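You operate a simulated robot arm through the tools that you are given. There is no shell and no other tool. Be economical: measure what you need, move in short steps, check, and stop when the job is done.

You run a simulated two-armed robot. Do the job below in one go: nothing can be reset, and whatever is moved stays where it is left.

TASK
Pick up the orange thread cone with one hand, pass it to the other hand and put it on the deck of the plain pallet. Set down upright: orange thread cone.

Only the result counts: the job must be done as asked and must still hold three seconds after the hand-in. Knocking over, shifting, dropping, spilling or breaking anything else fails it.

THE ROBOT
Two 7-joint arms with two-finger parallel grippers on one trunk, on a base that drives. Base frame: it is fixed to the floor where the robot stands at the start and does not move with it; the origin is under the middle of the robot, x ahead of it, y to its left, z up. Lengths are in mm, angles in degrees, forces in N, time in s.
The left shoulder is at the start at [20, 170, 1153], the right one opposite. With the tool pointing down near the work surface each hand reaches from about 180 to 660 mm from the robot's upright axis, wherever it stands, measured 20 degrees to its own side. Places, roughly: deck of the plain pallet [100, -2800, 600]. Payload 3.8 kg a hand.
Tool frame (each hand has its own): the origin (TCP) lies between the finger pads and is the grasp point; the fingertips stand 30 mm ahead of it; z points along the fingers, y is the line along which they close. Largest opening 110 mm; finger width 20, thickness 10; the body of the gripper, 48 by 112 mm, starts 55 mm behind the TCP.
Orientation is that of the tool frame in the base frame, as a unit quaternion [w, x, y, z]. With the fingers straight down and closing along the base's y, the tool's x points along the base's -x, its y along +y and its z along -z.

THE INTERFACE
- The arms move only by the tool move_arm. It takes "left_increments", "right_increments" or both (then of equal length, played together; a hand with none holds still); each is a list of rows, each a list of 6 numbers: the shift along the tool's x, y, z in mm, then the turn, a rotation vector about the tool's x, y, z in degrees. In form: [[tx, ty, tz, wx, wy, wz], ...]. A call has 1 to 10 rows; each row shifts and turns the commanded pose from where the row before left it, along the tool's axes as they then stand. "left_claw" and "right_claw" are, for a hand that has rows, the opening in per cent of the stroke, from 0 (shut) to 100 (fully open), set as the call begins (left out, the last holds). Each row takes 0.2 s and may step no farther than 50 mm and 8.6 degrees from the row before; otherwise, or with a gripper value out of range, the whole call is refused. A pose out of reach is approached as far as the arm can. The call stops where the force on the tool passes 40 N (or 10 N more than at its start, if that is more) or the arm is blocked; 0.2 s more then pass. Each finger travels about 72 mm/s and halts on what it meets, pressing with about 32 N; the grip force reading is that of the motor and also rises with nothing between the fingers. The clock runs only during rows and for 0.2 s after the last one: add rows that do not move to give the fingers time. It gives the time, the measured TCP pose, the force on the tool (base axes), the opening and the grip force at its end, in the units of the frame above (readings bear some noise), with the torque about the TCP (base axes, N m) and any sound that the robot's microphone picked up.
- Cameras (640 x 400 px; columns grow to the right, rows downward): "scene" is now at [113, 6.8, 1315.3]; the picture's right is [0.06, -1.00, 0.00], its down [-0.47, -0.03, -0.88] and it looks along [0.88, 0.05, -0.47] (base axes); focal length 277 px, centre (320, 200). "left" rides on the left gripper at [72, -17, -103] in its tool frame; the picture's right is [0.23, 0.97, 0.00], its down [-0.76, 0.18, -0.62] and it looks along [-0.61, 0.14, 0.78] (tool axes); focal length 222 px, centre (320, 200). "right" rides on the right gripper at [72, 17, -103] in its tool frame; the picture's right is [-0.23, 0.97, 0.00], its down [-0.76, -0.18, -0.62] and it looks along [-0.61, -0.14, 0.78] (tool axes); focal length 222 px, centre (320, 200). There is no depth. A picture from a camera that has moved, and an enlarged one, comes with that camera's place and axes in the base frame and with its lens.
- get_image(camera): a new picture of that camera. No time passes.
- lift_body(by): slides the trunk up (or, below 0, down) by that many mm; the arms and the scene camera ride with it, the base frame stays. It gives what a move gives, with no picture.
- base_move(legs): drives the robot by 1 to 6 legs, each [ahead, turn to the left] in mm and degrees, along the robot's own axes; the way and the turn of a leg run together, so that a leg with both is an arc; at most 1500 mm and 180 degrees a leg. The arms and the cameras ride along, it lands a little off, and it stops where it bumps. It gives what a move gives.
- turn_head(pan, tilt): turns the head with the scene camera to pan (to the left, within 80 degrees either way) and tilt (down, from -29 to 69), counted from straight ahead of the robot. It gives what a move gives.
- close_up(camera, box): a new picture of the part [left, top, right, bottom] of that camera's present view, enlarged. No time passes.
- job_done(): hands the job in; it is judged then, once.

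Work in short steps. Places have to be worked out from the pictures, the camera data and where the tool is seen: move nearer, look again, correct. Check each grasp and each placing, and mend what went wrong. You have 120 turns and 100 pictures in all, those below and enlarged ones among them. Open the grippers and draw the arms clear of the work before you hand the job in, unless the task says otherwise; then end with one line.

The tools are called as a command line: name --argument value ..., lists and objects as JSON in quotes. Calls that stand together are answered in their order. move_arm: Moves the arms, as the interface text tells. Its arguments: {"type":"object","properties":{"left_increments":{"type":"array"},"left_claw":{"type":"number"},"right_increments":{"type":"array"},"right_claw":{"type":"number"}},"required":[]} The other tools are called the same way: lift_body (by) slides the trunk up or down; base_move (legs) drives the base; turn_head (pan, tilt) turns the head that bears the scene camera; get_image (camera) takes a picture; close_up (camera, box) takes an enlarged picture of a part of a camera's view; job_done () hands the job in.

At the start:

```text
t: 0.0
left_position: [488.5, 250.3, 1048.6]
left_ee_rot: [0.001, 0.0, 1.0, 0.001]
left_force: [-0.2, -0.5, -0.3]
left_moment: [0.03, 0.0, 0.02]
left_finger_gap: 110.2
left_grip_force: 0.0
right_position: [434.4, -220.0, 1125.7]
right_ee_rot: [0.0, 0.0, 1.0, 0.0]
right_force: [-0.1, 1.1, 0.5]
right_moment: [0.01, 0.01, 0.0]
right_finger_gap: 109.9
right_grip_force: 0.0
trunk travel left (down, up): [-250.0, 320.0]
robot x, y, heading: [2.4, -1.4, 0.1]
head pan, tilt: [3.4, 28.1]
```

scene: 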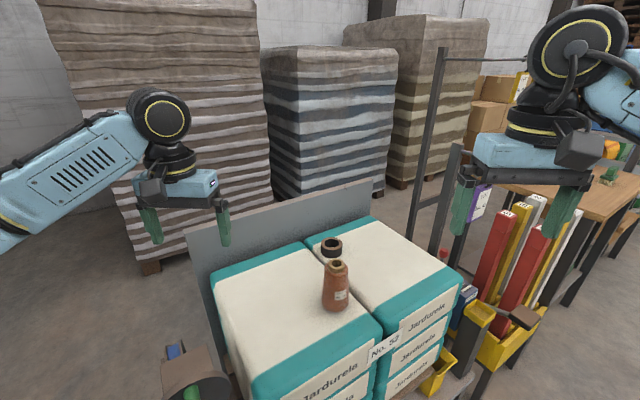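
right: 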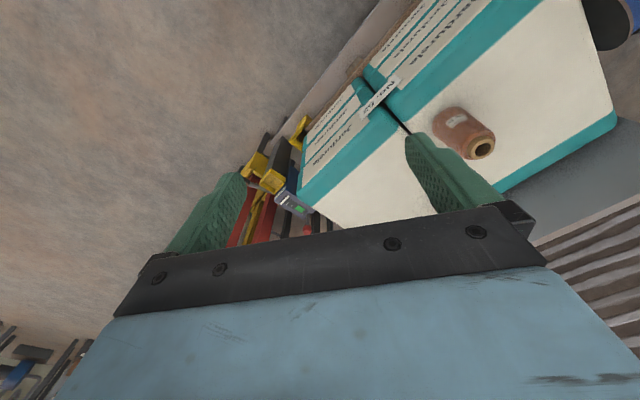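
left: 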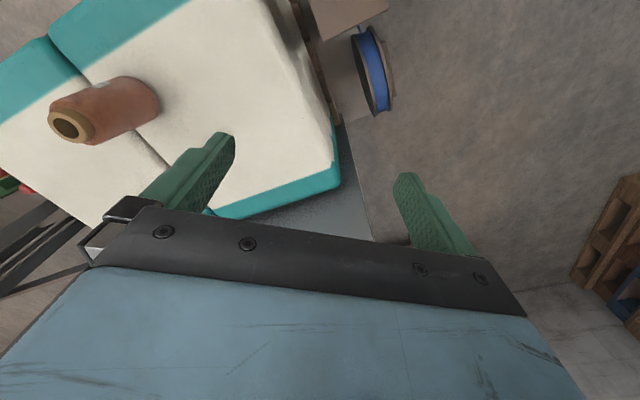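

I see an orange-brown cone standing on the sacks just ahead. I'll enlarge it to measure it.

close_up --camera "scene" --box '[260, 220, 420, 320]'

close_up --camera "right" --box '[380, 60, 540, 160]'

```text
4.00 times, centred on (340, 270) of scene
camera zoom: at [113.0, 6.8, 1315.3], right [0.06, -1.0, 0.0], down [-0.47, -0.03, -0.88], along [0.88, 0.05, -0.47], focal length 1107 px, centre (240, -80)
```

zoom: 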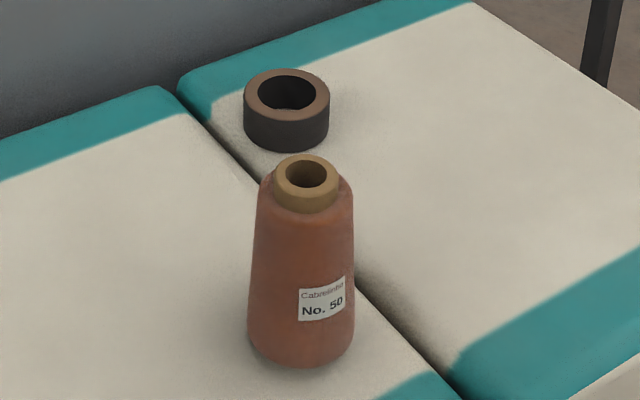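

```text
4.00 times, centred on (460, 110) of right
camera zoom: at [360.4, -204.2, 1229.9], right [0.23, 0.97, 0.0], down [0.76, -0.18, 0.62], along [0.61, -0.14, -0.78], focal length 888 px, centre (-240, 560)
```

zoom: 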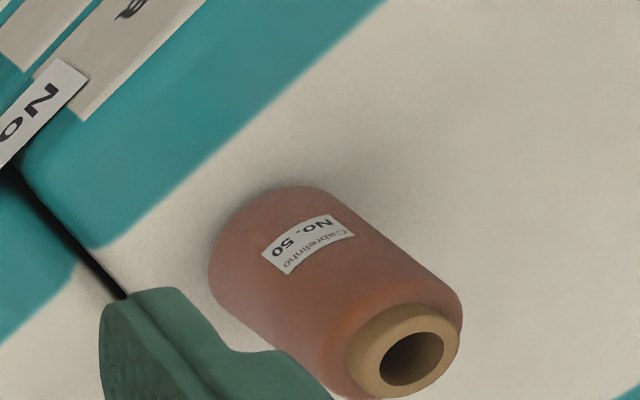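

The cone stands at about (562, -1), from z≈812 to ≈925, with a base about 60 mm across. My plan is for the left hand to grip it low, tilted 55° forward, and for the right hand to take it from above. First I tilt the left hand and bring it in line at a height well clear.

move_arm --left_increments '[[0, -36, 0, 0, -7.86, 0], [0, -36, 0, 0, -7.86, 0], [0, -36, 0, 0, -7.86, 0], [0, -36, 0, 0, -7.86, 0], [0, -36, 0, 0, -7.86, 0], [0, -36, 0, 0, -7.86, 0], [0, -36, 0, 0, -7.86, 0], [42, 0, 0, 0, 0, 0]]' --left_claw 100

get_image --camera "left"

get_image --camera "scene"

```text
t: 1.8
left_position: [465.0, -1.1, 1014.2]
left_ee_rot: [0.462, 0.0, 0.887, -0.001]
left_force: [0.5, 0.0, 0.0]
left_moment: [0.0, 0.01, -0.01]
left_finger_gap: 109.8
left_grip_force: 0.1
right_position: [433.1, -219.6, 1126.6]
right_ee_rot: [-0.001, 0.0, 1.0, 0.001]
right_force: [-0.4, 1.0, -0.4]
right_moment: [0.01, -0.01, 0.01]
right_finger_gap: 109.9
right_grip_force: 0.0
trunk travel left (down, up): [-250.0, 320.0]
robot x, y, heading: [2.6, 1.1, 0.1]
head pan, tilt: [3.4, 28.1]
```

```text
94 pictures are left
camera left: at [338.4, -18.4, 1013.2], right [-0.13, 0.97, -0.19], down [-0.08, 0.18, 0.98], along [0.99, 0.14, 0.05], focal length 222 px, centre (320, 200)
```

left: 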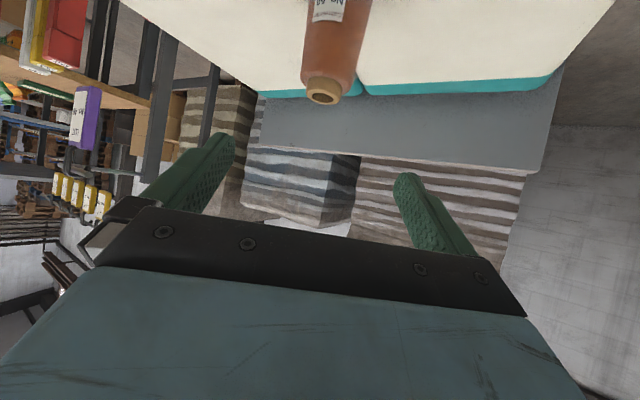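

```text
93 pictures are left
camera scene: at [112.6, 7.3, 1315.4], right [0.06, -1.0, 0.0], down [-0.47, -0.03, -0.88], along [0.88, 0.05, -0.47], focal length 277 px, centre (320, 200)
```

scene: 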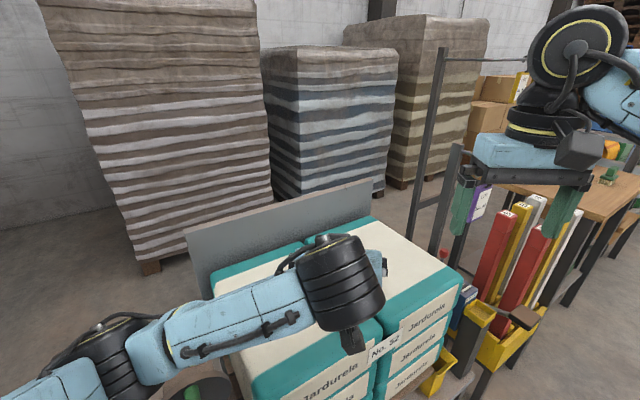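

Triangulating again gives the same cone top, about (562, -2, 923). I move down to the pre-grasp point, 130 mm back along the approach line.

move_arm --left_increments '[[28, 0, 0, 0, 0, 0], [28, 0, 0, 0, 0, 0], [28.6, 0, 19, 0, 0, 0], [0, 0, 19, 0, 0, 0]]'

get_image --camera "left"

get_image --camera "scene"

get_image --camera "right"

```text
t: 2.8
left_position: [447.3, -3.8, 920.9]
left_ee_rot: [0.463, -0.001, 0.887, 0.001]
left_force: [-0.2, 0.5, 0.1]
left_moment: [0.03, -0.01, -0.01]
left_finger_gap: 109.9
left_grip_force: 0.2
right_position: [433.4, -220.9, 1126.5]
right_ee_rot: [0.001, 0.0, 1.0, 0.0]
right_force: [0.0, 0.8, 0.3]
right_moment: [0.0, 0.0, 0.03]
right_finger_gap: 110.1
right_grip_force: 0.1
trunk travel left (down, up): [-250.0, 320.0]
robot x, y, heading: [-2.6, -1.9, 0.2]
head pan, tilt: [3.4, 28.1]
```

```text
92 pictures are left
camera left: at [321.2, -21.1, 921.0], right [-0.13, 0.97, -0.19], down [-0.07, 0.18, 0.98], along [0.99, 0.14, 0.05], focal length 222 px, centre (320, 200)
```

left: 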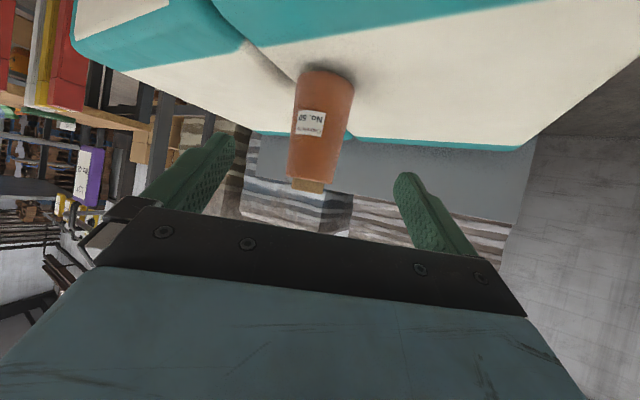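

```text
91 pictures are left
camera scene: at [113.2, 6.7, 1315.3], right [0.06, -1.0, 0.0], down [-0.47, -0.03, -0.88], along [0.88, 0.05, -0.47], focal length 277 px, centre (320, 200)
```

scene: 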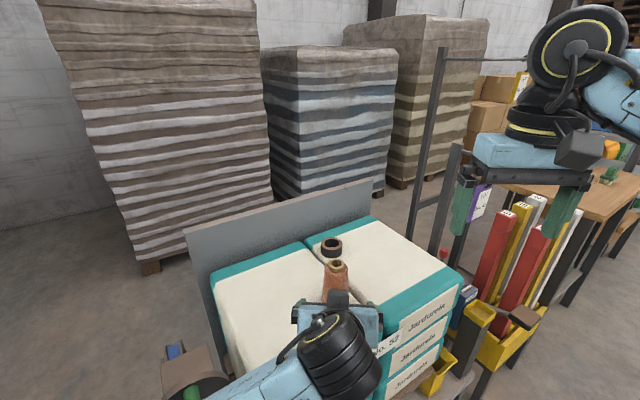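

```text
90 pictures are left
camera right: at [360.6, -204.3, 1229.9], right [0.23, 0.97, 0.0], down [0.76, -0.18, 0.62], along [0.61, -0.14, -0.78], focal length 222 px, centre (320, 200)
```

right: 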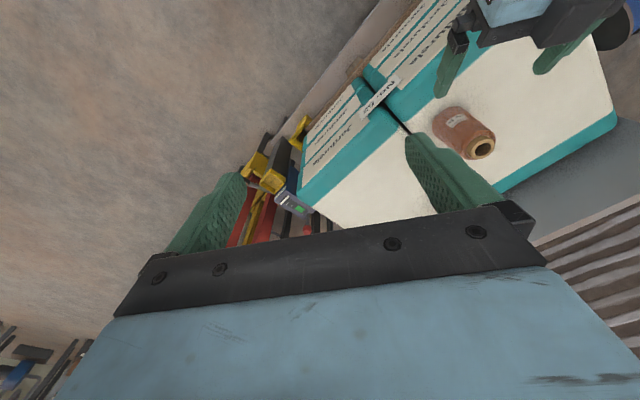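

The cone is centred between the fingers at y≈-4, and its base sits at about z 814. I advance 100 mm along the tool axis and check.

move_arm --left_increments '[[0, 0, 25, 0, 0, 0], [0, 0, 25, 0, 0, 0], [0, 0, 25, 0, 0, 0], [0, 0, 25, 0, 0, 0]]'

get_image --camera "left"

get_image --camera "right"

```text
t: 3.8
left_position: [529.8, -2.2, 865.5]
left_ee_rot: [0.461, -0.001, 0.887, 0.001]
left_force: [0.4, 0.3, 0.2]
left_moment: [0.03, 0.01, 0.01]
left_finger_gap: 110.2
left_grip_force: 0.0
right_position: [434.1, -220.4, 1126.8]
right_ee_rot: [0.0, 0.0, 1.0, 0.0]
right_force: [1.1, 0.2, 0.3]
right_moment: [0.01, 0.01, 0.03]
right_finger_gap: 110.2
right_grip_force: 0.1
trunk travel left (down, up): [-250.0, 320.0]
robot x, y, heading: [-1.8, -1.8, -0.2]
head pan, tilt: [3.4, 28.1]
```

```text
89 pictures are left
camera left: at [404.0, -19.7, 864.7], right [-0.13, 0.97, -0.19], down [-0.07, 0.18, 0.98], along [0.99, 0.14, 0.05], focal length 222 px, centre (320, 200)
```

left: 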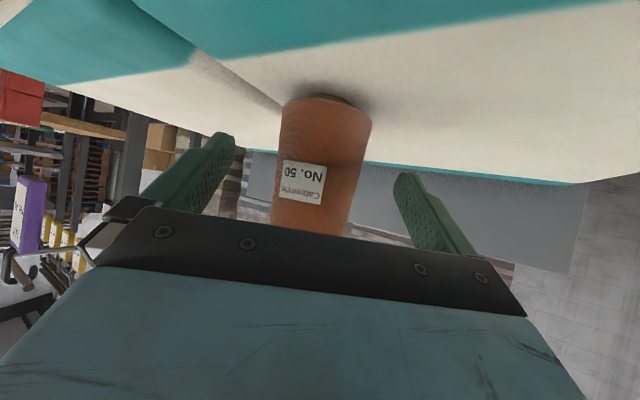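

```text
88 pictures are left
camera right: at [360.6, -204.4, 1229.8], right [0.23, 0.97, 0.0], down [0.76, -0.18, 0.62], along [0.61, -0.14, -0.78], focal length 222 px, centre (320, 200)
```

right: 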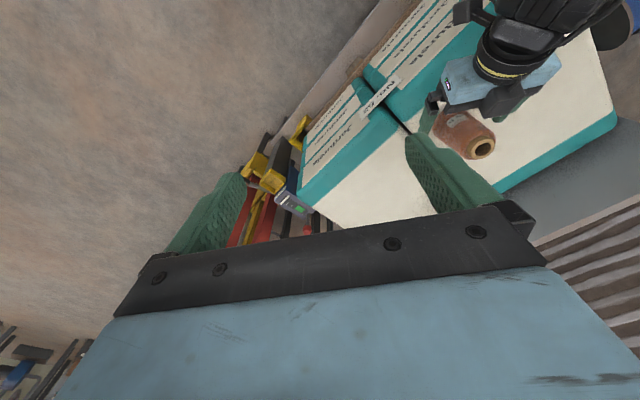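

The cone axis is at about y=-5. I make the last 30 mm with a 3 mm sideways correction, then close.

move_arm --left_increments '[[0, -3, 15, 0, 0, 0], [0, 0, 15, 0, 0, 0]]'

move_arm --left_increments '[[0, 0, 0, 0, 0, 0], [0, 0, 0, 0, 0, 0], [0, 0, 0, 0, 0, 0], [0, 0, 0, 0, 0, 0], [0, 0, 0, 0, 0, 0]]' --left_claw 0

get_image --camera "left"

get_image --camera "right"

```text
t: 4.4
left_position: [554.0, -5.6, 848.7]
left_ee_rot: [0.461, -0.001, 0.887, 0.001]
left_force: [0.1, -0.3, 0.0]
left_moment: [0.03, 0.02, -0.01]
left_finger_gap: 110.0
left_grip_force: 0.0
right_position: [434.1, -220.4, 1126.2]
right_ee_rot: [0.0, 0.0, 1.0, 0.0]
right_force: [-0.5, -0.9, -0.1]
right_moment: [0.03, 0.01, 0.01]
right_finger_gap: 110.1
right_grip_force: 0.1
trunk travel left (down, up): [-250.0, 320.0]
robot x, y, heading: [0.4, -0.9, -0.1]
head pan, tilt: [3.4, 28.1]
```

```text
t: 5.6
left_position: [553.8, -6.0, 848.7]
left_ee_rot: [0.462, -0.001, 0.887, 0.0]
left_force: [1.1, 0.3, 0.1]
left_moment: [0.01, 0.0, 0.02]
left_finger_gap: 58.3
left_grip_force: 32.0
right_position: [433.6, -221.1, 1126.8]
right_ee_rot: [0.0, 0.0, 1.0, 0.0]
right_force: [0.3, 0.0, 0.9]
right_moment: [-0.01, 0.02, -0.01]
right_finger_gap: 110.2
right_grip_force: 0.1
trunk travel left (down, up): [-250.0, 320.0]
robot x, y, heading: [-1.6, -1.3, 0.2]
head pan, tilt: [3.4, 28.1]
```

```text
87 pictures are left
camera left: at [427.9, -23.3, 847.8], right [-0.13, 0.97, -0.19], down [-0.07, 0.18, 0.98], along [0.99, 0.14, 0.05], focal length 222 px, centre (320, 200)
```

left: 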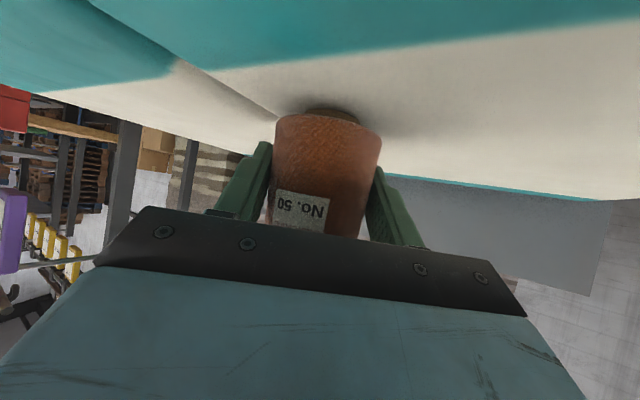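

```text
86 pictures are left
camera right: at [360.5, -204.2, 1229.9], right [0.23, 0.97, 0.0], down [0.76, -0.18, 0.62], along [0.61, -0.14, -0.78], focal length 222 px, centre (320, 200)
```

right: 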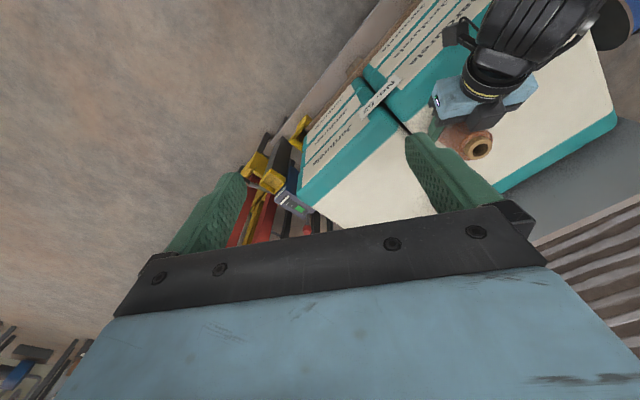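

The grip holds at a gap of 58 mm and 32 N. I lift straight up about 130 mm.

move_arm --left_increments '[[-8.2, 0, -5.7, 0, 0, 0], [-16.4, 0, -11.5, 0, 0, 0], [-20.5, 0, -14.3, 0, 0, 0], [-20.5, 0, -14.3, 0, 0, 0], [-20.5, 0, -14.3, 0, 0, 0], [-20.5, 0, -14.3, 0, 0, 0], [0, 0, 0, 0, 0, 0]]'

get_image --camera "left"

get_image --camera "scene"

get_image --camera "right"

```text
t: 7.2
left_position: [553.7, -3.2, 978.2]
left_ee_rot: [0.462, -0.001, 0.887, 0.0]
left_force: [0.3, -0.4, -1.3]
left_moment: [0.04, 0.01, 0.02]
left_finger_gap: 52.4
left_grip_force: 31.5
right_position: [433.8, -220.9, 1125.7]
right_ee_rot: [0.0, -0.001, 1.0, 0.0]
right_force: [0.5, 0.0, -0.2]
right_moment: [-0.01, 0.0, 0.01]
right_finger_gap: 109.7
right_grip_force: 0.1
trunk travel left (down, up): [-250.0, 320.0]
robot x, y, heading: [3.6, -3.1, -0.1]
head pan, tilt: [3.4, 28.1]
```

```text
85 pictures are left
camera left: at [428.0, -21.2, 978.5], right [-0.13, 0.97, -0.19], down [-0.07, 0.18, 0.98], along [0.99, 0.14, 0.05], focal length 222 px, centre (320, 200)
```

left: 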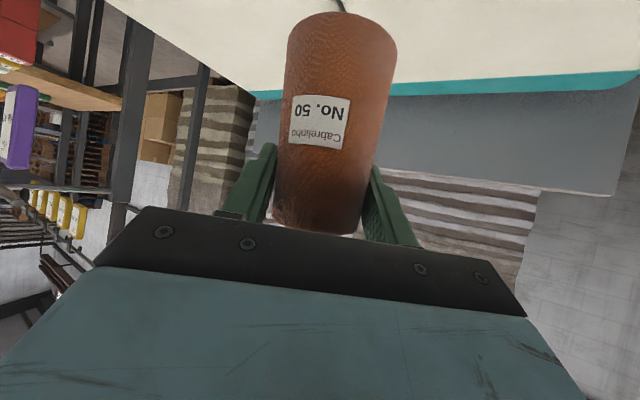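

```text
84 pictures are left
camera scene: at [113.1, 6.9, 1315.3], right [0.06, -1.0, 0.0], down [-0.47, -0.03, -0.88], along [0.88, 0.05, -0.47], focal length 277 px, centre (320, 200)
```

scene: 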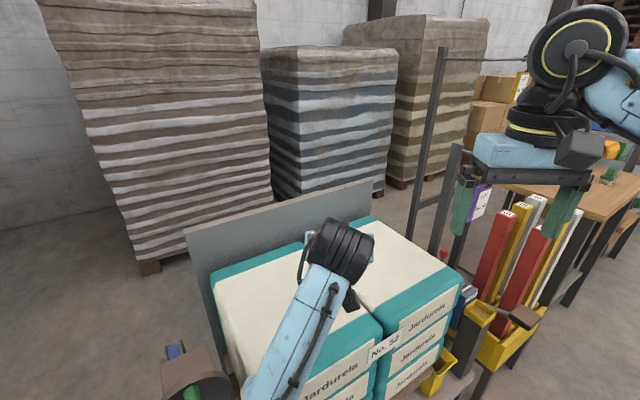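

```text
83 pictures are left
camera right: at [360.6, -204.1, 1229.9], right [0.23, 0.97, 0.0], down [0.76, -0.18, 0.62], along [0.61, -0.14, -0.78], focal length 222 px, centre (320, 200)
```

right: 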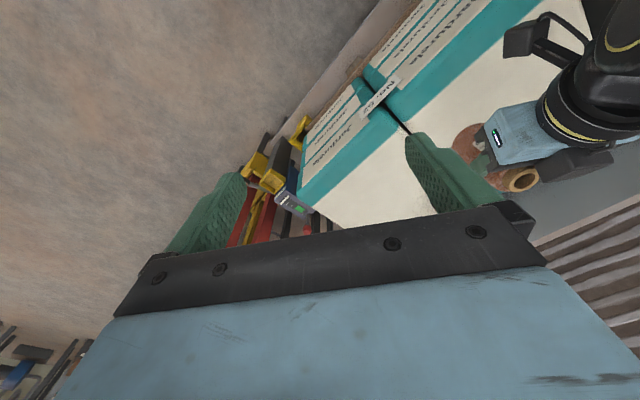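

The gap fell from 58 to 52 mm and the cone hangs lower, so it slid down in the grip on its taper. I hold still for a moment to see whether it is still slipping.

move_arm --left_increments '[[0, 0, 0, 0, 0, 0], [0, 0, 0, 0, 0, 0], [0, 0, 0, 0, 0, 0], [0, 0, 0, 0, 0, 0], [0, 0, 0, 0, 0, 0]]'

get_image --camera "left"

close_up --camera "right" --box '[420, 60, 640, 220]'

```text
t: 8.4
left_position: [554.1, -3.4, 978.1]
left_ee_rot: [0.462, 0.0, 0.887, 0.0]
left_force: [0.7, 0.2, -1.8]
left_moment: [-0.02, -0.03, 0.0]
left_finger_gap: 52.1
left_grip_force: 31.8
right_position: [433.5, -220.1, 1127.6]
right_ee_rot: [0.001, 0.0, 1.0, 0.0]
right_force: [-0.5, 0.3, -0.2]
right_moment: [0.0, 0.04, 0.04]
right_finger_gap: 109.9
right_grip_force: 0.0
trunk travel left (down, up): [-250.0, 320.0]
robot x, y, heading: [-1.3, 0.7, -0.1]
head pan, tilt: [3.4, 28.1]
```

```text
82 pictures are left
camera left: at [427.9, -21.3, 978.1], right [-0.13, 0.97, -0.19], down [-0.07, 0.18, 0.98], along [0.99, 0.14, 0.05], focal length 222 px, centre (320, 200)
```

left: 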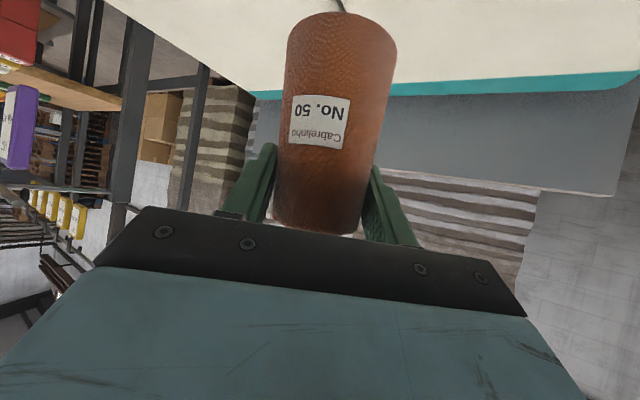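

```text
2.50 times, centred on (530, 140) of right
camera zoom: at [360.6, -204.2, 1229.9], right [0.23, 0.97, 0.0], down [0.76, -0.18, 0.62], along [0.61, -0.14, -0.78], focal length 555 px, centre (-205, 350)
```

zoom: 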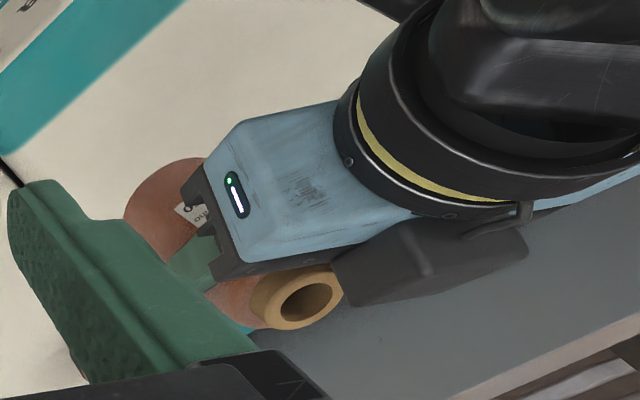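

The hold is stable now. The cone hangs upright with its top at about (555, -4, 1015) and the hand well above the middle, which leaves no room for the second hand above it. I'll set it back down and re-grip with a flatter hand, so I lower about 80 mm.

move_arm --left_increments '[[16.4, 0, 11.5, 0, 0, 0], [16.4, 0, 11.5, 0, 0, 0], [16.4, 0, 11.5, 0, 0, 0], [12.3, 0, 8.6, 0, 0, 0], [0, 0, 0, 0, 0, 0]]'

get_image --camera "left"

get_image --camera "scene"

```text
t: 9.6
left_position: [554.8, -5.6, 902.4]
left_ee_rot: [0.461, -0.001, 0.887, 0.001]
left_force: [0.2, -0.7, -1.1]
left_moment: [0.03, -0.03, -0.01]
left_finger_gap: 52.5
left_grip_force: 32.1
right_position: [433.9, -221.1, 1125.8]
right_ee_rot: [-0.001, 0.0, 1.0, 0.0]
right_force: [-0.3, 0.0, -0.3]
right_moment: [0.03, 0.0, 0.0]
right_finger_gap: 109.8
right_grip_force: 0.0
trunk travel left (down, up): [-250.0, 320.0]
robot x, y, heading: [0.4, 0.7, -0.0]
head pan, tilt: [3.4, 28.1]
```

```text
80 pictures are left
camera left: at [429.0, -22.1, 902.0], right [-0.13, 0.97, -0.19], down [-0.07, 0.18, 0.98], along [0.99, 0.14, 0.05], focal length 222 px, centre (320, 200)
```

left: 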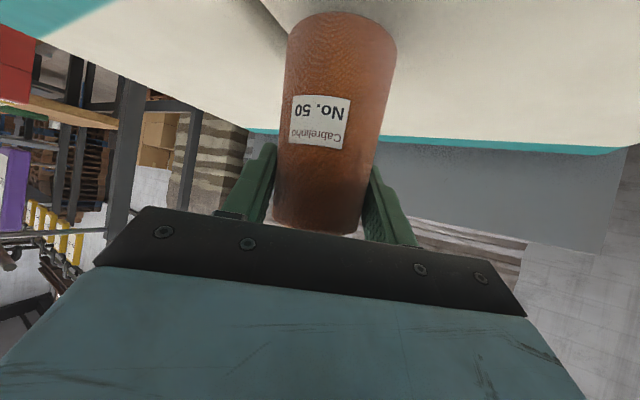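

```text
79 pictures are left
camera scene: at [113.1, 6.8, 1315.3], right [0.06, -1.0, 0.0], down [-0.47, -0.03, -0.88], along [0.88, 0.05, -0.47], focal length 277 px, centre (320, 200)
```

scene: 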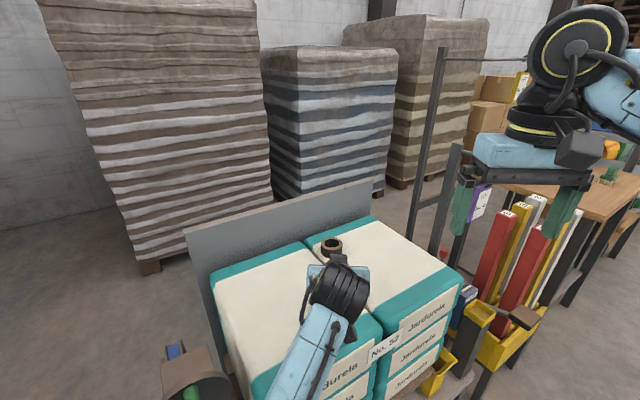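

About 12 mm should remain and the cone looks upright. I lower in small steps and watch the force.

move_arm --left_increments '[[1.64, 0, 1.15, 0, 0, 0], [1.64, 0, 1.15, 0, 0, 0], [1.64, 0, 1.15, 0, 0, 0], [1.64, 0, 1.15, 0, 0, 0]]'

move_arm --left_increments '[[1.64, 0, 1.15, 0, 0, 0], [0, 0, 0, 0, 0, 0]]'

get_image --camera "left"

```text
t: 10.6
left_position: [553.4, -4.6, 895.2]
left_ee_rot: [0.462, -0.001, 0.887, 0.001]
left_force: [0.0, 0.1, -2.2]
left_moment: [0.01, -0.03, 0.01]
left_finger_gap: 52.5
left_grip_force: 31.8
right_position: [432.5, -220.9, 1126.3]
right_ee_rot: [0.0, 0.0, 1.0, 0.001]
right_force: [-0.2, 0.5, -0.3]
right_moment: [-0.02, -0.01, 0.01]
right_finger_gap: 110.0
right_grip_force: 0.1
trunk travel left (down, up): [-250.0, 320.0]
robot x, y, heading: [-1.8, 0.3, 0.1]
head pan, tilt: [3.4, 28.1]
```

```text
t: 11.2
left_position: [553.7, -5.5, 893.3]
left_ee_rot: [0.463, -0.001, 0.886, 0.0]
left_force: [-0.3, 0.3, 1.7]
left_moment: [0.03, 0.03, -0.01]
left_finger_gap: 52.5
left_grip_force: 31.9
right_position: [432.8, -220.9, 1126.9]
right_ee_rot: [0.0, 0.0, 1.0, 0.0]
right_force: [-0.4, 1.3, 0.4]
right_moment: [0.01, -0.03, 0.0]
right_finger_gap: 110.1
right_grip_force: 0.0
trunk travel left (down, up): [-250.0, 320.0]
robot x, y, heading: [-0.5, -2.9, 0.3]
head pan, tilt: [3.4, 28.1]
```

```text
78 pictures are left
camera left: at [427.4, -22.6, 893.4], right [-0.13, 0.97, -0.19], down [-0.08, 0.18, 0.98], along [0.99, 0.14, 0.05], focal length 222 px, centre (320, 200)
```

left: 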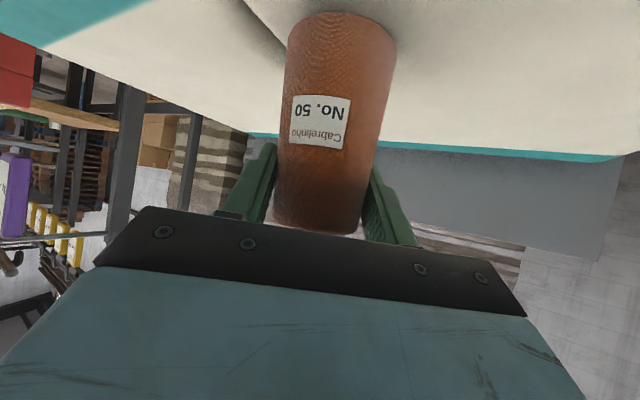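

The vertical force went from -2 to +1.7 N, so the base is touching. I open a little, to about 60 mm, and check that the cone stays put.

move_arm --left_increments '[[0.82, 0, 0.57, 0, 0, 0], [0, 0, 0, 0, 0, 0]]'

move_arm --left_increments '[[0, 0, 0, 0, 0, 0], [0, 0, 0, 0, 0, 0], [0, 0, 0, 0, 0, 0]]' --left_claw 56

get_image --camera "left"

get_image --camera "right"

```text
t: 11.8
left_position: [554.4, -3.7, 894.2]
left_ee_rot: [0.463, 0.0, 0.886, 0.001]
left_force: [0.0, -2.6, 7.8]
left_moment: [-0.12, -0.02, -0.02]
left_finger_gap: 52.4
left_grip_force: 32.1
right_position: [434.3, -220.8, 1127.1]
right_ee_rot: [0.0, 0.0, 1.0, 0.0]
right_force: [0.5, 0.0, -0.6]
right_moment: [0.04, 0.01, -0.03]
right_finger_gap: 109.9
right_grip_force: 0.2
trunk travel left (down, up): [-250.0, 320.0]
robot x, y, heading: [-1.4, 2.4, 0.2]
head pan, tilt: [3.4, 28.1]
```

```text
t: 12.6
left_position: [555.2, -4.9, 892.5]
left_ee_rot: [0.462, -0.001, 0.887, 0.003]
left_force: [0.6, -0.1, 0.0]
left_moment: [0.0, 0.03, 0.0]
left_finger_gap: 61.6
left_grip_force: 0.0
right_position: [433.3, -220.5, 1126.4]
right_ee_rot: [0.0, 0.0, 1.0, -0.001]
right_force: [0.4, -0.1, -0.3]
right_moment: [0.01, 0.02, 0.02]
right_finger_gap: 110.1
right_grip_force: 0.0
trunk travel left (down, up): [-250.0, 320.0]
robot x, y, heading: [-1.3, -4.5, 0.1]
head pan, tilt: [3.4, 28.1]
```

```text
77 pictures are left
camera left: at [427.5, -21.8, 891.8], right [-0.13, 0.97, -0.18], down [-0.07, 0.17, 0.98], along [0.99, 0.14, 0.05], focal length 222 px, centre (320, 200)
```

left: 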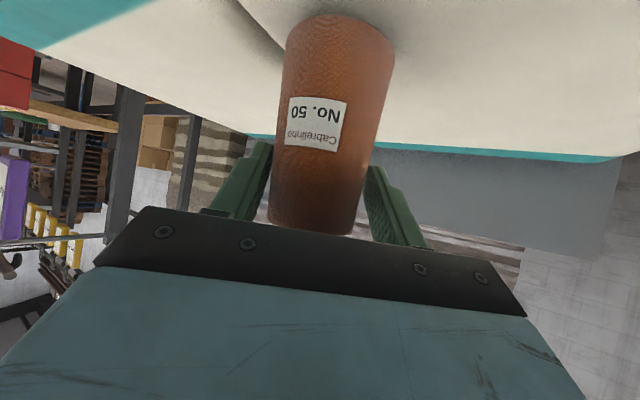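

```text
76 pictures are left
camera right: at [360.4, -204.2, 1229.9], right [0.23, 0.97, 0.0], down [0.76, -0.18, 0.62], along [0.61, -0.14, -0.78], focal length 222 px, centre (320, 200)
```

right: 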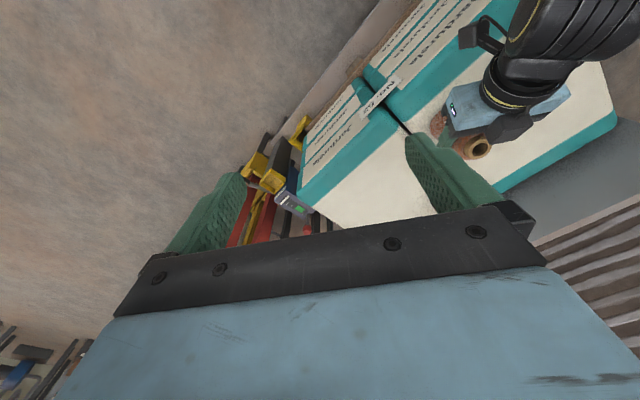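

The cone stands on its own with its axis near (555, -7). I open fully, back off 50 mm, tilt the hand to 70°, and drop to the new approach line.

move_arm --left_increments '[[0, 0, 0, 0, 0, 0], [0, 0, 0, 0, 0, 0], [0, -1, -20, 0, 0, 0], [0, 0, -30, 0, 0, 0], [0, 0, 0, 0, -7.5, 0], [0, 0, 0, 0, -7.5, 0], [15, 0, 0, 0, 0, 0], [16, 0, 2, 0, 0, 0]]' --left_claw 100

get_image --camera "left"

get_image --camera "right"

get_image --camera "scene"

```text
t: 14.4
left_position: [505.1, -6.8, 892.4]
left_ee_rot: [0.574, -0.001, 0.819, 0.001]
left_force: [-1.2, -0.7, -0.1]
left_moment: [0.03, 0.04, 0.02]
left_finger_gap: 110.1
left_grip_force: 0.1
right_position: [433.7, -220.4, 1127.2]
right_ee_rot: [0.0, 0.001, 1.0, 0.0]
right_force: [0.4, 0.3, -0.4]
right_moment: [0.0, -0.03, 0.02]
right_finger_gap: 109.9
right_grip_force: 0.1
trunk travel left (down, up): [-250.0, 320.0]
robot x, y, heading: [0.4, 2.3, -0.1]
head pan, tilt: [3.4, 28.1]
```

```text
75 pictures are left
camera left: at [382.0, -23.7, 858.1], right [-0.08, 0.97, -0.21], down [-0.33, 0.18, 0.93], along [0.94, 0.14, 0.3], focal length 222 px, centre (320, 200)
```

left: 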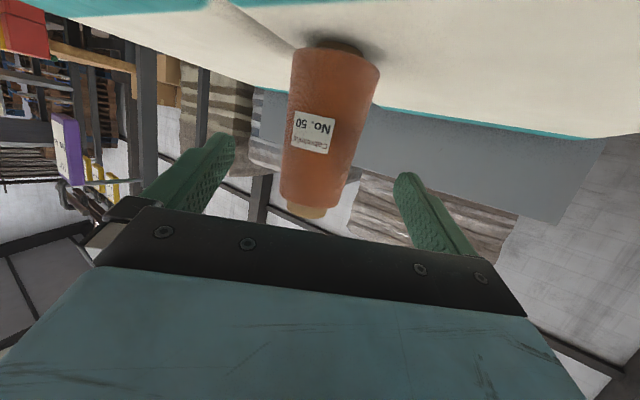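

```text
74 pictures are left
camera right: at [360.4, -204.1, 1229.9], right [0.23, 0.97, 0.0], down [0.76, -0.18, 0.62], along [0.61, -0.14, -0.78], focal length 222 px, centre (320, 200)
```

right: 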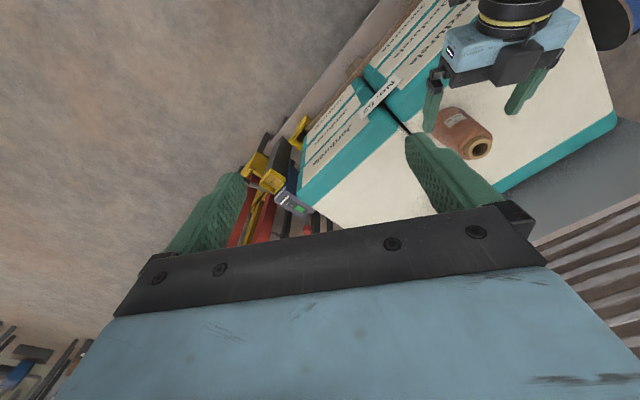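

```text
73 pictures are left
camera scene: at [113.0, 6.9, 1315.3], right [0.06, -1.0, 0.0], down [-0.47, -0.03, -0.88], along [0.88, 0.05, -0.47], focal length 277 px, centre (320, 200)
```

scene: 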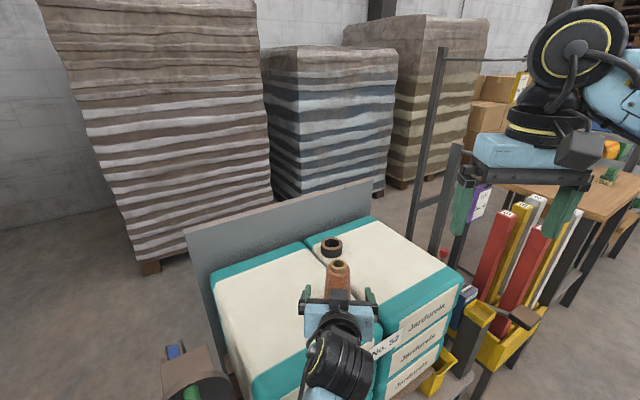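

The cone stands upright again, centred at about (554, -8). I advance 40 mm and close at mid height.

move_arm --left_increments '[[0, -1.5, 20, 0, 0, 0], [0, 0, 20, 0, 0, 0], [0, 0, 0, 0, 0, 0]]'

get_image --camera "left"

close_up --camera "right" --box '[400, 30, 600, 180]'

```text
t: 15.2
left_position: [537.5, 4.5, 861.7]
left_ee_rot: [0.568, 0.005, 0.823, 0.015]
left_force: [-0.4, 0.1, -0.7]
left_moment: [-0.03, -0.03, 0.03]
left_finger_gap: 110.1
left_grip_force: 0.0
right_position: [434.7, -220.5, 1127.3]
right_ee_rot: [0.0, 0.0, 1.0, 0.0]
right_force: [-0.5, -0.5, 0.6]
right_moment: [-0.01, 0.0, 0.0]
right_finger_gap: 110.2
right_grip_force: 0.0
trunk travel left (down, up): [-250.0, 320.0]
robot x, y, heading: [1.5, -0.8, 0.0]
head pan, tilt: [3.4, 28.1]
```

```text
72 pictures are left
camera left: at [414.9, -13.2, 829.8], right [-0.09, 0.98, -0.18], down [-0.31, 0.15, 0.94], along [0.95, 0.14, 0.29], focal length 222 px, centre (320, 200)
```

left: 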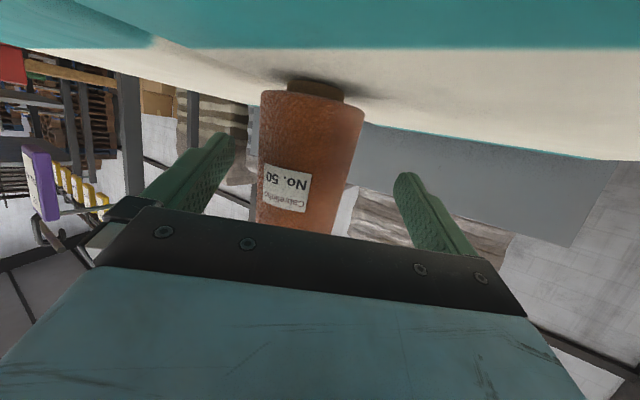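

```text
2.67 times, centred on (500, 105) of right
camera zoom: at [360.3, -204.2, 1230.0], right [0.23, 0.97, 0.0], down [0.76, -0.18, 0.62], along [0.61, -0.14, -0.78], focal length 592 px, centre (-160, 453)
```

zoom: 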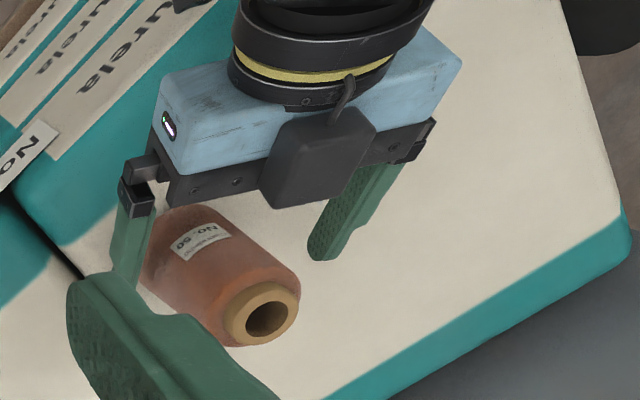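

The arm can't quite hold 70° here: it landed at y=4.5, z=862 instead of y=-8, z=878. I ease the tilt back to 62°, which should be reachable.

move_arm --left_increments '[[0, 0, 0, 0, 4, 0], [0, 0, 0, 0, 4, 0], [0, 0, 0, 0, 0, 0]]'

get_image --camera "left"

```text
t: 16.2
left_position: [538.0, 8.7, 858.2]
left_ee_rot: [0.507, 0.006, 0.862, 0.022]
left_force: [1.7, -0.1, -0.8]
left_moment: [-0.04, 0.0, 0.02]
left_finger_gap: 110.0
left_grip_force: 0.1
right_position: [433.6, -220.2, 1126.6]
right_ee_rot: [0.0, 0.0, 1.0, 0.0]
right_force: [0.0, 0.3, 0.0]
right_moment: [-0.02, 0.0, -0.02]
right_finger_gap: 110.0
right_grip_force: 0.0
trunk travel left (down, up): [-250.0, 320.0]
robot x, y, heading: [-1.4, -0.4, -0.1]
head pan, tilt: [3.4, 28.1]
stopped in row 3 (left hand): the arm was blocked; the commanded pose is now the measured one
```

```text
70 pictures are left
camera left: at [412.7, -8.6, 844.1], right [-0.12, 0.98, -0.16], down [-0.18, 0.13, 0.98], along [0.98, 0.14, 0.16], focal length 222 px, centre (320, 200)
```

left: 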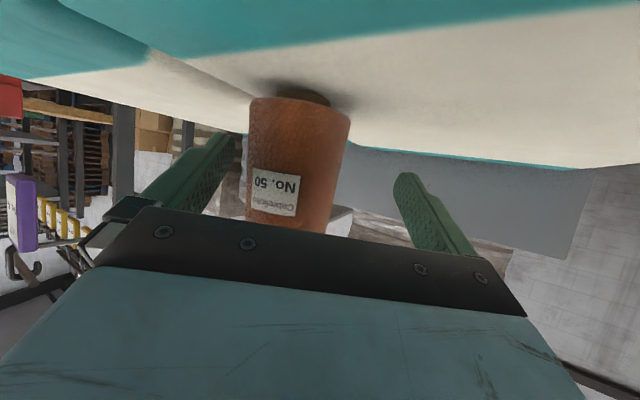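

The arm reports it is blocked. I tilt the head to see what the left arm touches.

turn_head --pan 15 --tilt 55

get_image --camera "scene"

get_image --camera "right"

```text
t: 17.1
left_position: [538.4, 8.5, 858.6]
left_ee_rot: [0.507, 0.006, 0.862, 0.021]
left_force: [-0.1, -0.3, 0.1]
left_moment: [-0.03, 0.02, 0.02]
left_finger_gap: 109.7
left_grip_force: 0.1
right_position: [434.4, -220.1, 1126.5]
right_ee_rot: [0.0, -0.001, 1.0, 0.0]
right_force: [0.2, 0.6, 0.2]
right_moment: [0.0, 0.02, -0.01]
right_finger_gap: 110.5
right_grip_force: 0.0
trunk travel left (down, up): [-250.0, 320.0]
robot x, y, heading: [1.6, -3.1, -0.0]
head pan, tilt: [15.0, 55.0]
```

```text
69 pictures are left
camera scene: at [91.7, 20.0, 1276.4], right [0.26, -0.97, 0.0], down [-0.79, -0.21, -0.57], along [0.55, 0.15, -0.82], focal length 277 px, centre (320, 200)
```

scene: 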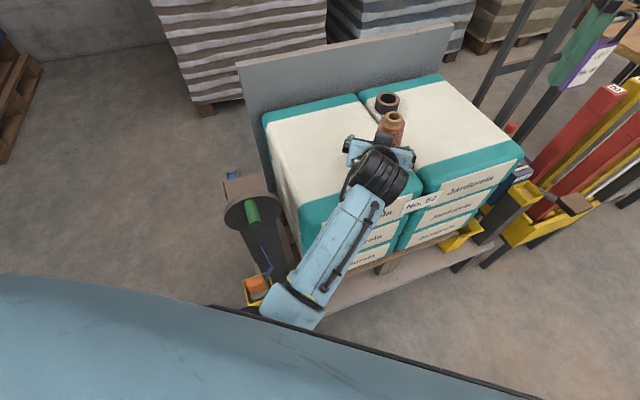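

```text
68 pictures are left
camera right: at [360.4, -204.2, 1229.9], right [0.23, 0.97, 0.0], down [0.76, -0.18, 0.62], along [0.61, -0.14, -0.78], focal length 222 px, centre (320, 200)
```

right: 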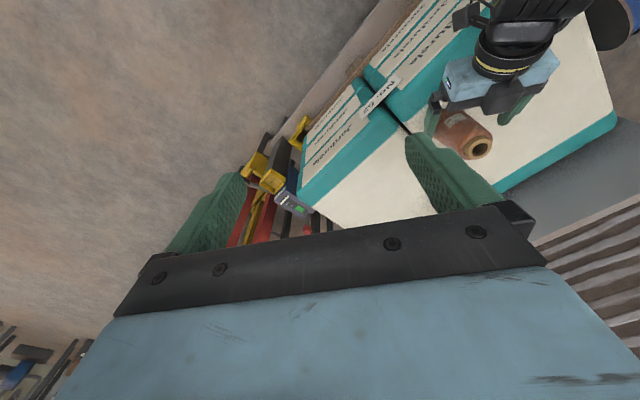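

close_up --camera "scene" --box '[200, 120, 440, 340]'

```text
1.82 times, centred on (320, 230) of scene
camera zoom: at [91.7, 20.0, 1276.4], right [0.26, -0.97, 0.0], down [-0.79, -0.21, -0.57], along [0.55, 0.15, -0.82], focal length 503 px, centre (320, 146)
```

zoom: 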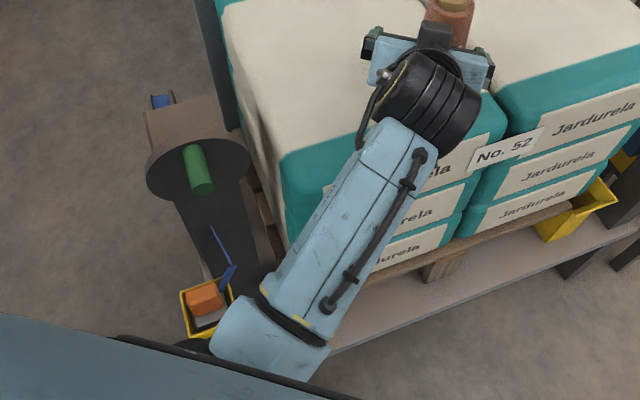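

The forearm folds back against the torso because the hand is too near the robot. I drive straight back 130 mm so the fingers slide off the cone horizontally, which gives the arm room.

base_move --legs '[[-130, 0]]'

turn_head --pan 3 --tilt 35

get_image --camera "scene"

get_image --camera "left"

```text
t: 18.4
left_position: [406.3, 8.4, 857.7]
left_ee_rot: [0.508, 0.006, 0.861, 0.021]
left_force: [-0.4, -0.1, -0.1]
left_moment: [-0.02, -0.01, 0.0]
left_finger_gap: 109.8
left_grip_force: 0.0
right_position: [299.6, -220.7, 1126.5]
right_ee_rot: [0.0, 0.001, 1.0, 0.0]
right_force: [-0.1, -0.5, -0.2]
right_moment: [-0.03, -0.04, -0.01]
right_finger_gap: 109.8
right_grip_force: 0.1
trunk travel left (down, up): [-250.0, 320.0]
robot x, y, heading: [-135.2, -0.7, -0.1]
head pan, tilt: [15.0, 55.0]
```

```text
t: 19.2
left_position: [405.1, 8.4, 858.2]
left_ee_rot: [0.507, 0.007, 0.862, 0.021]
left_force: [-0.1, -0.5, 0.0]
left_moment: [0.03, -0.02, -0.03]
left_finger_gap: 109.9
left_grip_force: 0.0
right_position: [301.2, -220.4, 1125.8]
right_ee_rot: [0.0, 0.0, 1.0, -0.001]
right_force: [0.0, -0.4, -0.2]
right_moment: [-0.03, 0.0, 0.03]
right_finger_gap: 110.3
right_grip_force: 0.1
trunk travel left (down, up): [-250.0, 320.0]
robot x, y, heading: [-129.4, 2.2, -0.3]
head pan, tilt: [3.0, 35.0]
```

```text
66 pictures are left
camera scene: at [-22.6, 6.0, 1304.5], right [0.05, -1.0, 0.0], down [-0.57, -0.03, -0.82], along [0.82, 0.04, -0.57], focal length 277 px, centre (320, 200)
```

scene: 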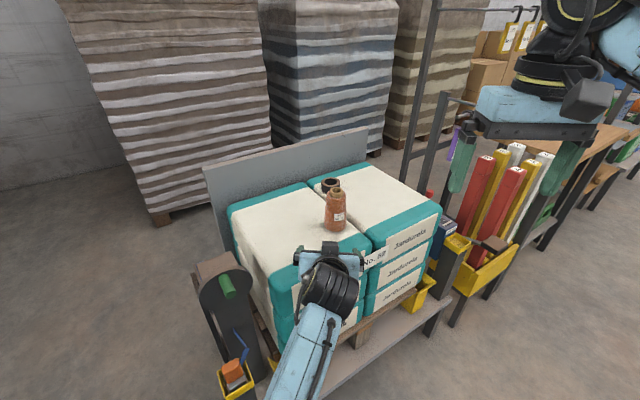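

```text
65 pictures are left
camera left: at [280.2, -9.0, 844.1], right [-0.12, 0.98, -0.16], down [-0.18, 0.13, 0.98], along [0.98, 0.14, 0.16], focal length 222 px, centre (320, 200)
```

left: 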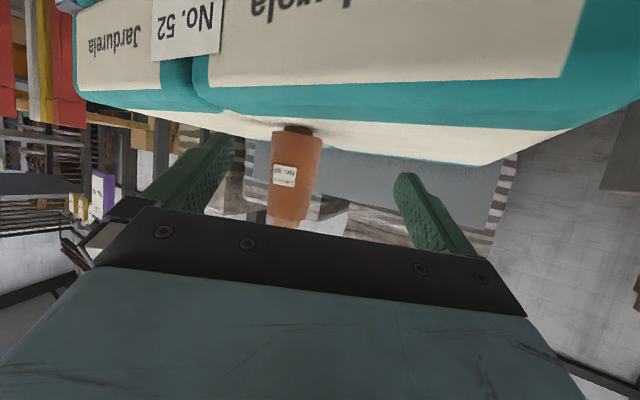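

The cone stands undisturbed at about (553, -8). I correct the hand's orientation to 70° tilt and line up 100 mm back along the approach.

move_arm --left_increments '[[0, 0, 0, 0.8, -4.5, -1.0], [0, 0, 0, 0.8, -4.5, -1.0], [-32, -8.5, 10.5, 0, 0, 0], [-32, -8.5, 10.5, 0, 0, 0], [0, 0, 0, 0, 0, 0]]'

get_image --camera "left"

get_image --camera "scene"

```text
t: 20.4
left_position: [446.2, 11.1, 891.4]
left_ee_rot: [0.566, 0.008, 0.824, 0.019]
left_force: [0.0, -0.4, -0.6]
left_moment: [0.01, 0.02, 0.01]
left_finger_gap: 109.9
left_grip_force: 0.0
right_position: [301.3, -221.2, 1126.3]
right_ee_rot: [0.0, 0.0, 1.0, -0.001]
right_force: [1.5, -0.1, 0.1]
right_moment: [0.0, -0.01, -0.01]
right_finger_gap: 110.1
right_grip_force: 0.1
trunk travel left (down, up): [-250.0, 320.0]
robot x, y, heading: [-131.8, 2.5, -0.0]
head pan, tilt: [3.0, 35.0]
```

```text
64 pictures are left
camera left: at [324.2, -6.3, 860.3], right [-0.09, 0.98, -0.17], down [-0.31, 0.14, 0.94], along [0.95, 0.14, 0.29], focal length 222 px, centre (320, 200)
```

left: 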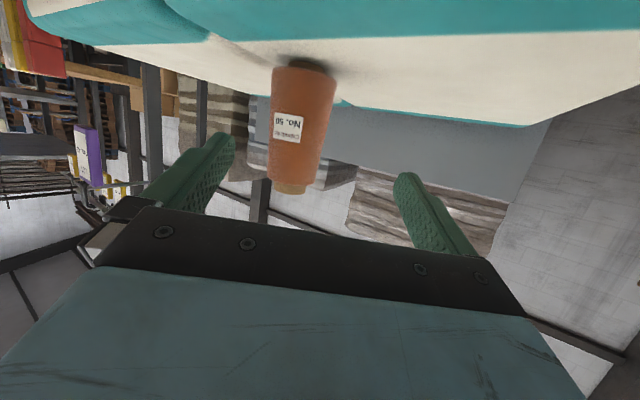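

```text
63 pictures are left
camera scene: at [-22.7, 6.1, 1304.6], right [0.05, -1.0, 0.0], down [-0.57, -0.03, -0.82], along [0.82, 0.04, -0.57], focal length 277 px, centre (320, 200)
```

scene: 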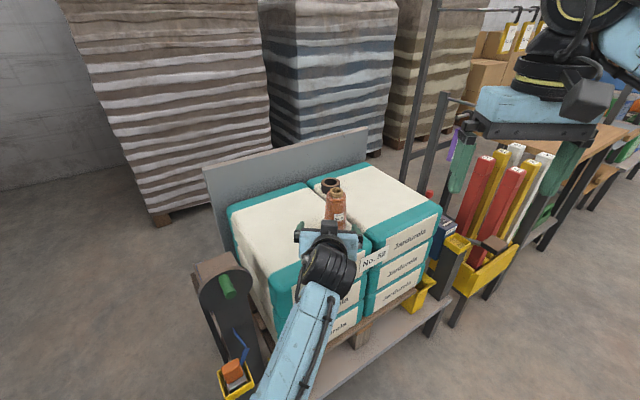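

The hand is 20 mm off in y and z even in free space, so this looks like a joint limit that depends on extension. I pull the hand back and up and see whether the error goes away.

move_arm --left_increments '[[-14, 0, -42, 0, 0, 0], [-14, 0, -42, 0, 0, 0], [0, 0, 0, 0, 0, 0]]'

get_image --camera "right"

```text
t: 21.2
left_position: [382.7, 9.3, 958.1]
left_ee_rot: [0.575, 0.007, 0.818, 0.022]
left_force: [-0.2, 0.4, -0.5]
left_moment: [-0.02, 0.01, -0.01]
left_finger_gap: 110.2
left_grip_force: 0.0
right_position: [301.3, -220.6, 1126.3]
right_ee_rot: [-0.001, 0.002, 1.0, 0.0]
right_force: [0.3, 0.3, -0.3]
right_moment: [0.04, -0.01, 0.02]
right_finger_gap: 110.0
right_grip_force: 0.1
trunk travel left (down, up): [-250.0, 320.0]
robot x, y, heading: [-128.8, 0.6, -0.1]
head pan, tilt: [3.0, 35.0]
```

```text
62 pictures are left
camera right: at [228.0, -204.4, 1229.8], right [0.23, 0.97, 0.0], down [0.76, -0.18, 0.62], along [0.61, -0.14, -0.78], focal length 222 px, centre (320, 200)
```

right: 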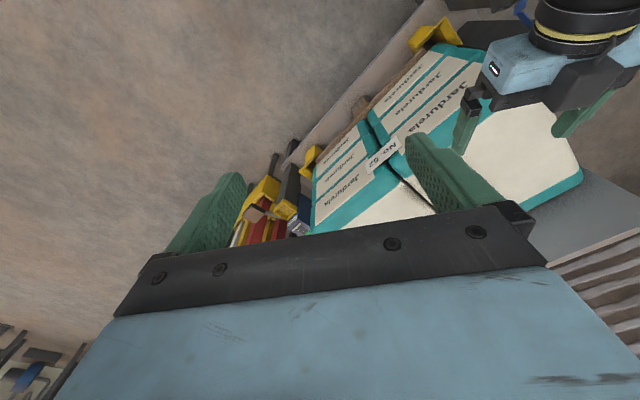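

The offset persists, so a wrist or elbow limit binds with the hand pointing straight ahead across the body. I yaw the hand 25° to the right, which is more natural for the left arm, and see if it tracks.

move_arm --left_increments '[[0, 0, 0, 7.8, 0, 2.85], [0, 0, 0, 7.8, 0, 2.85], [0, 0, 0, 7.8, 0, 2.85], [0, 0, 0, 0, 0, 0]]'

```text
t: 22.2
left_position: [376.6, -8.0, 965.6]
left_ee_rot: [0.56, 0.178, 0.8, -0.125]
left_force: [1.0, 0.3, 0.4]
left_moment: [-0.03, -0.02, 0.0]
left_finger_gap: 109.6
left_grip_force: 0.1
right_position: [301.9, -221.9, 1127.0]
right_ee_rot: [0.0, 0.0, 1.0, 0.001]
right_force: [-0.7, -0.4, 0.4]
right_moment: [0.0, 0.02, -0.02]
right_finger_gap: 110.0
right_grip_force: 0.0
trunk travel left (down, up): [-250.0, 320.0]
robot x, y, heading: [-132.4, -3.5, -0.3]
head pan, tilt: [3.0, 35.0]
```

It tracks exactly now. I go to the pre-grasp point 100 mm back along this yawed approach.

move_arm --left_increments '[[10, 24.9, 22.7, 0, 0, 0], [10, 24.9, 22.7, 0, 0, 0], [10, 24.9, 22.7, 0, 0, 0], [0, 0, 0, 0, 0, 0]]'

get_image --camera "left"

get_image --camera "scene"

```text
t: 23.2
left_position: [457.2, 38.5, 916.1]
left_ee_rot: [0.56, 0.177, 0.8, -0.125]
left_force: [-1.5, 0.2, 0.3]
left_moment: [0.05, 0.03, 0.04]
left_finger_gap: 110.0
left_grip_force: 0.1
right_position: [301.4, -221.4, 1126.3]
right_ee_rot: [-0.001, 0.0, 1.0, 0.0]
right_force: [0.1, 0.4, -0.1]
right_moment: [0.0, 0.02, 0.0]
right_finger_gap: 110.1
right_grip_force: 0.0
trunk travel left (down, up): [-250.0, 320.0]
robot x, y, heading: [-132.9, 0.4, -0.1]
head pan, tilt: [3.0, 35.0]
```

```text
61 pictures are left
camera left: at [340.1, 74.6, 882.1], right [0.34, 0.92, -0.21], down [-0.22, 0.3, 0.93], along [0.91, -0.27, 0.3], focal length 222 px, centre (320, 200)
```

left: 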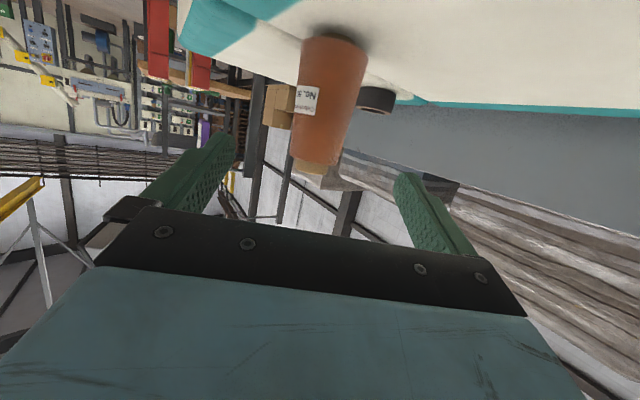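

```text
60 pictures are left
camera scene: at [-22.8, 5.8, 1304.6], right [0.05, -1.0, 0.0], down [-0.57, -0.03, -0.82], along [0.82, 0.04, -0.57], focal length 277 px, centre (320, 200)
```

scene: 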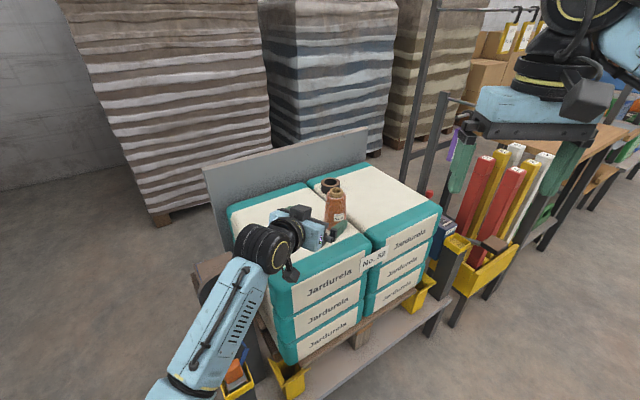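

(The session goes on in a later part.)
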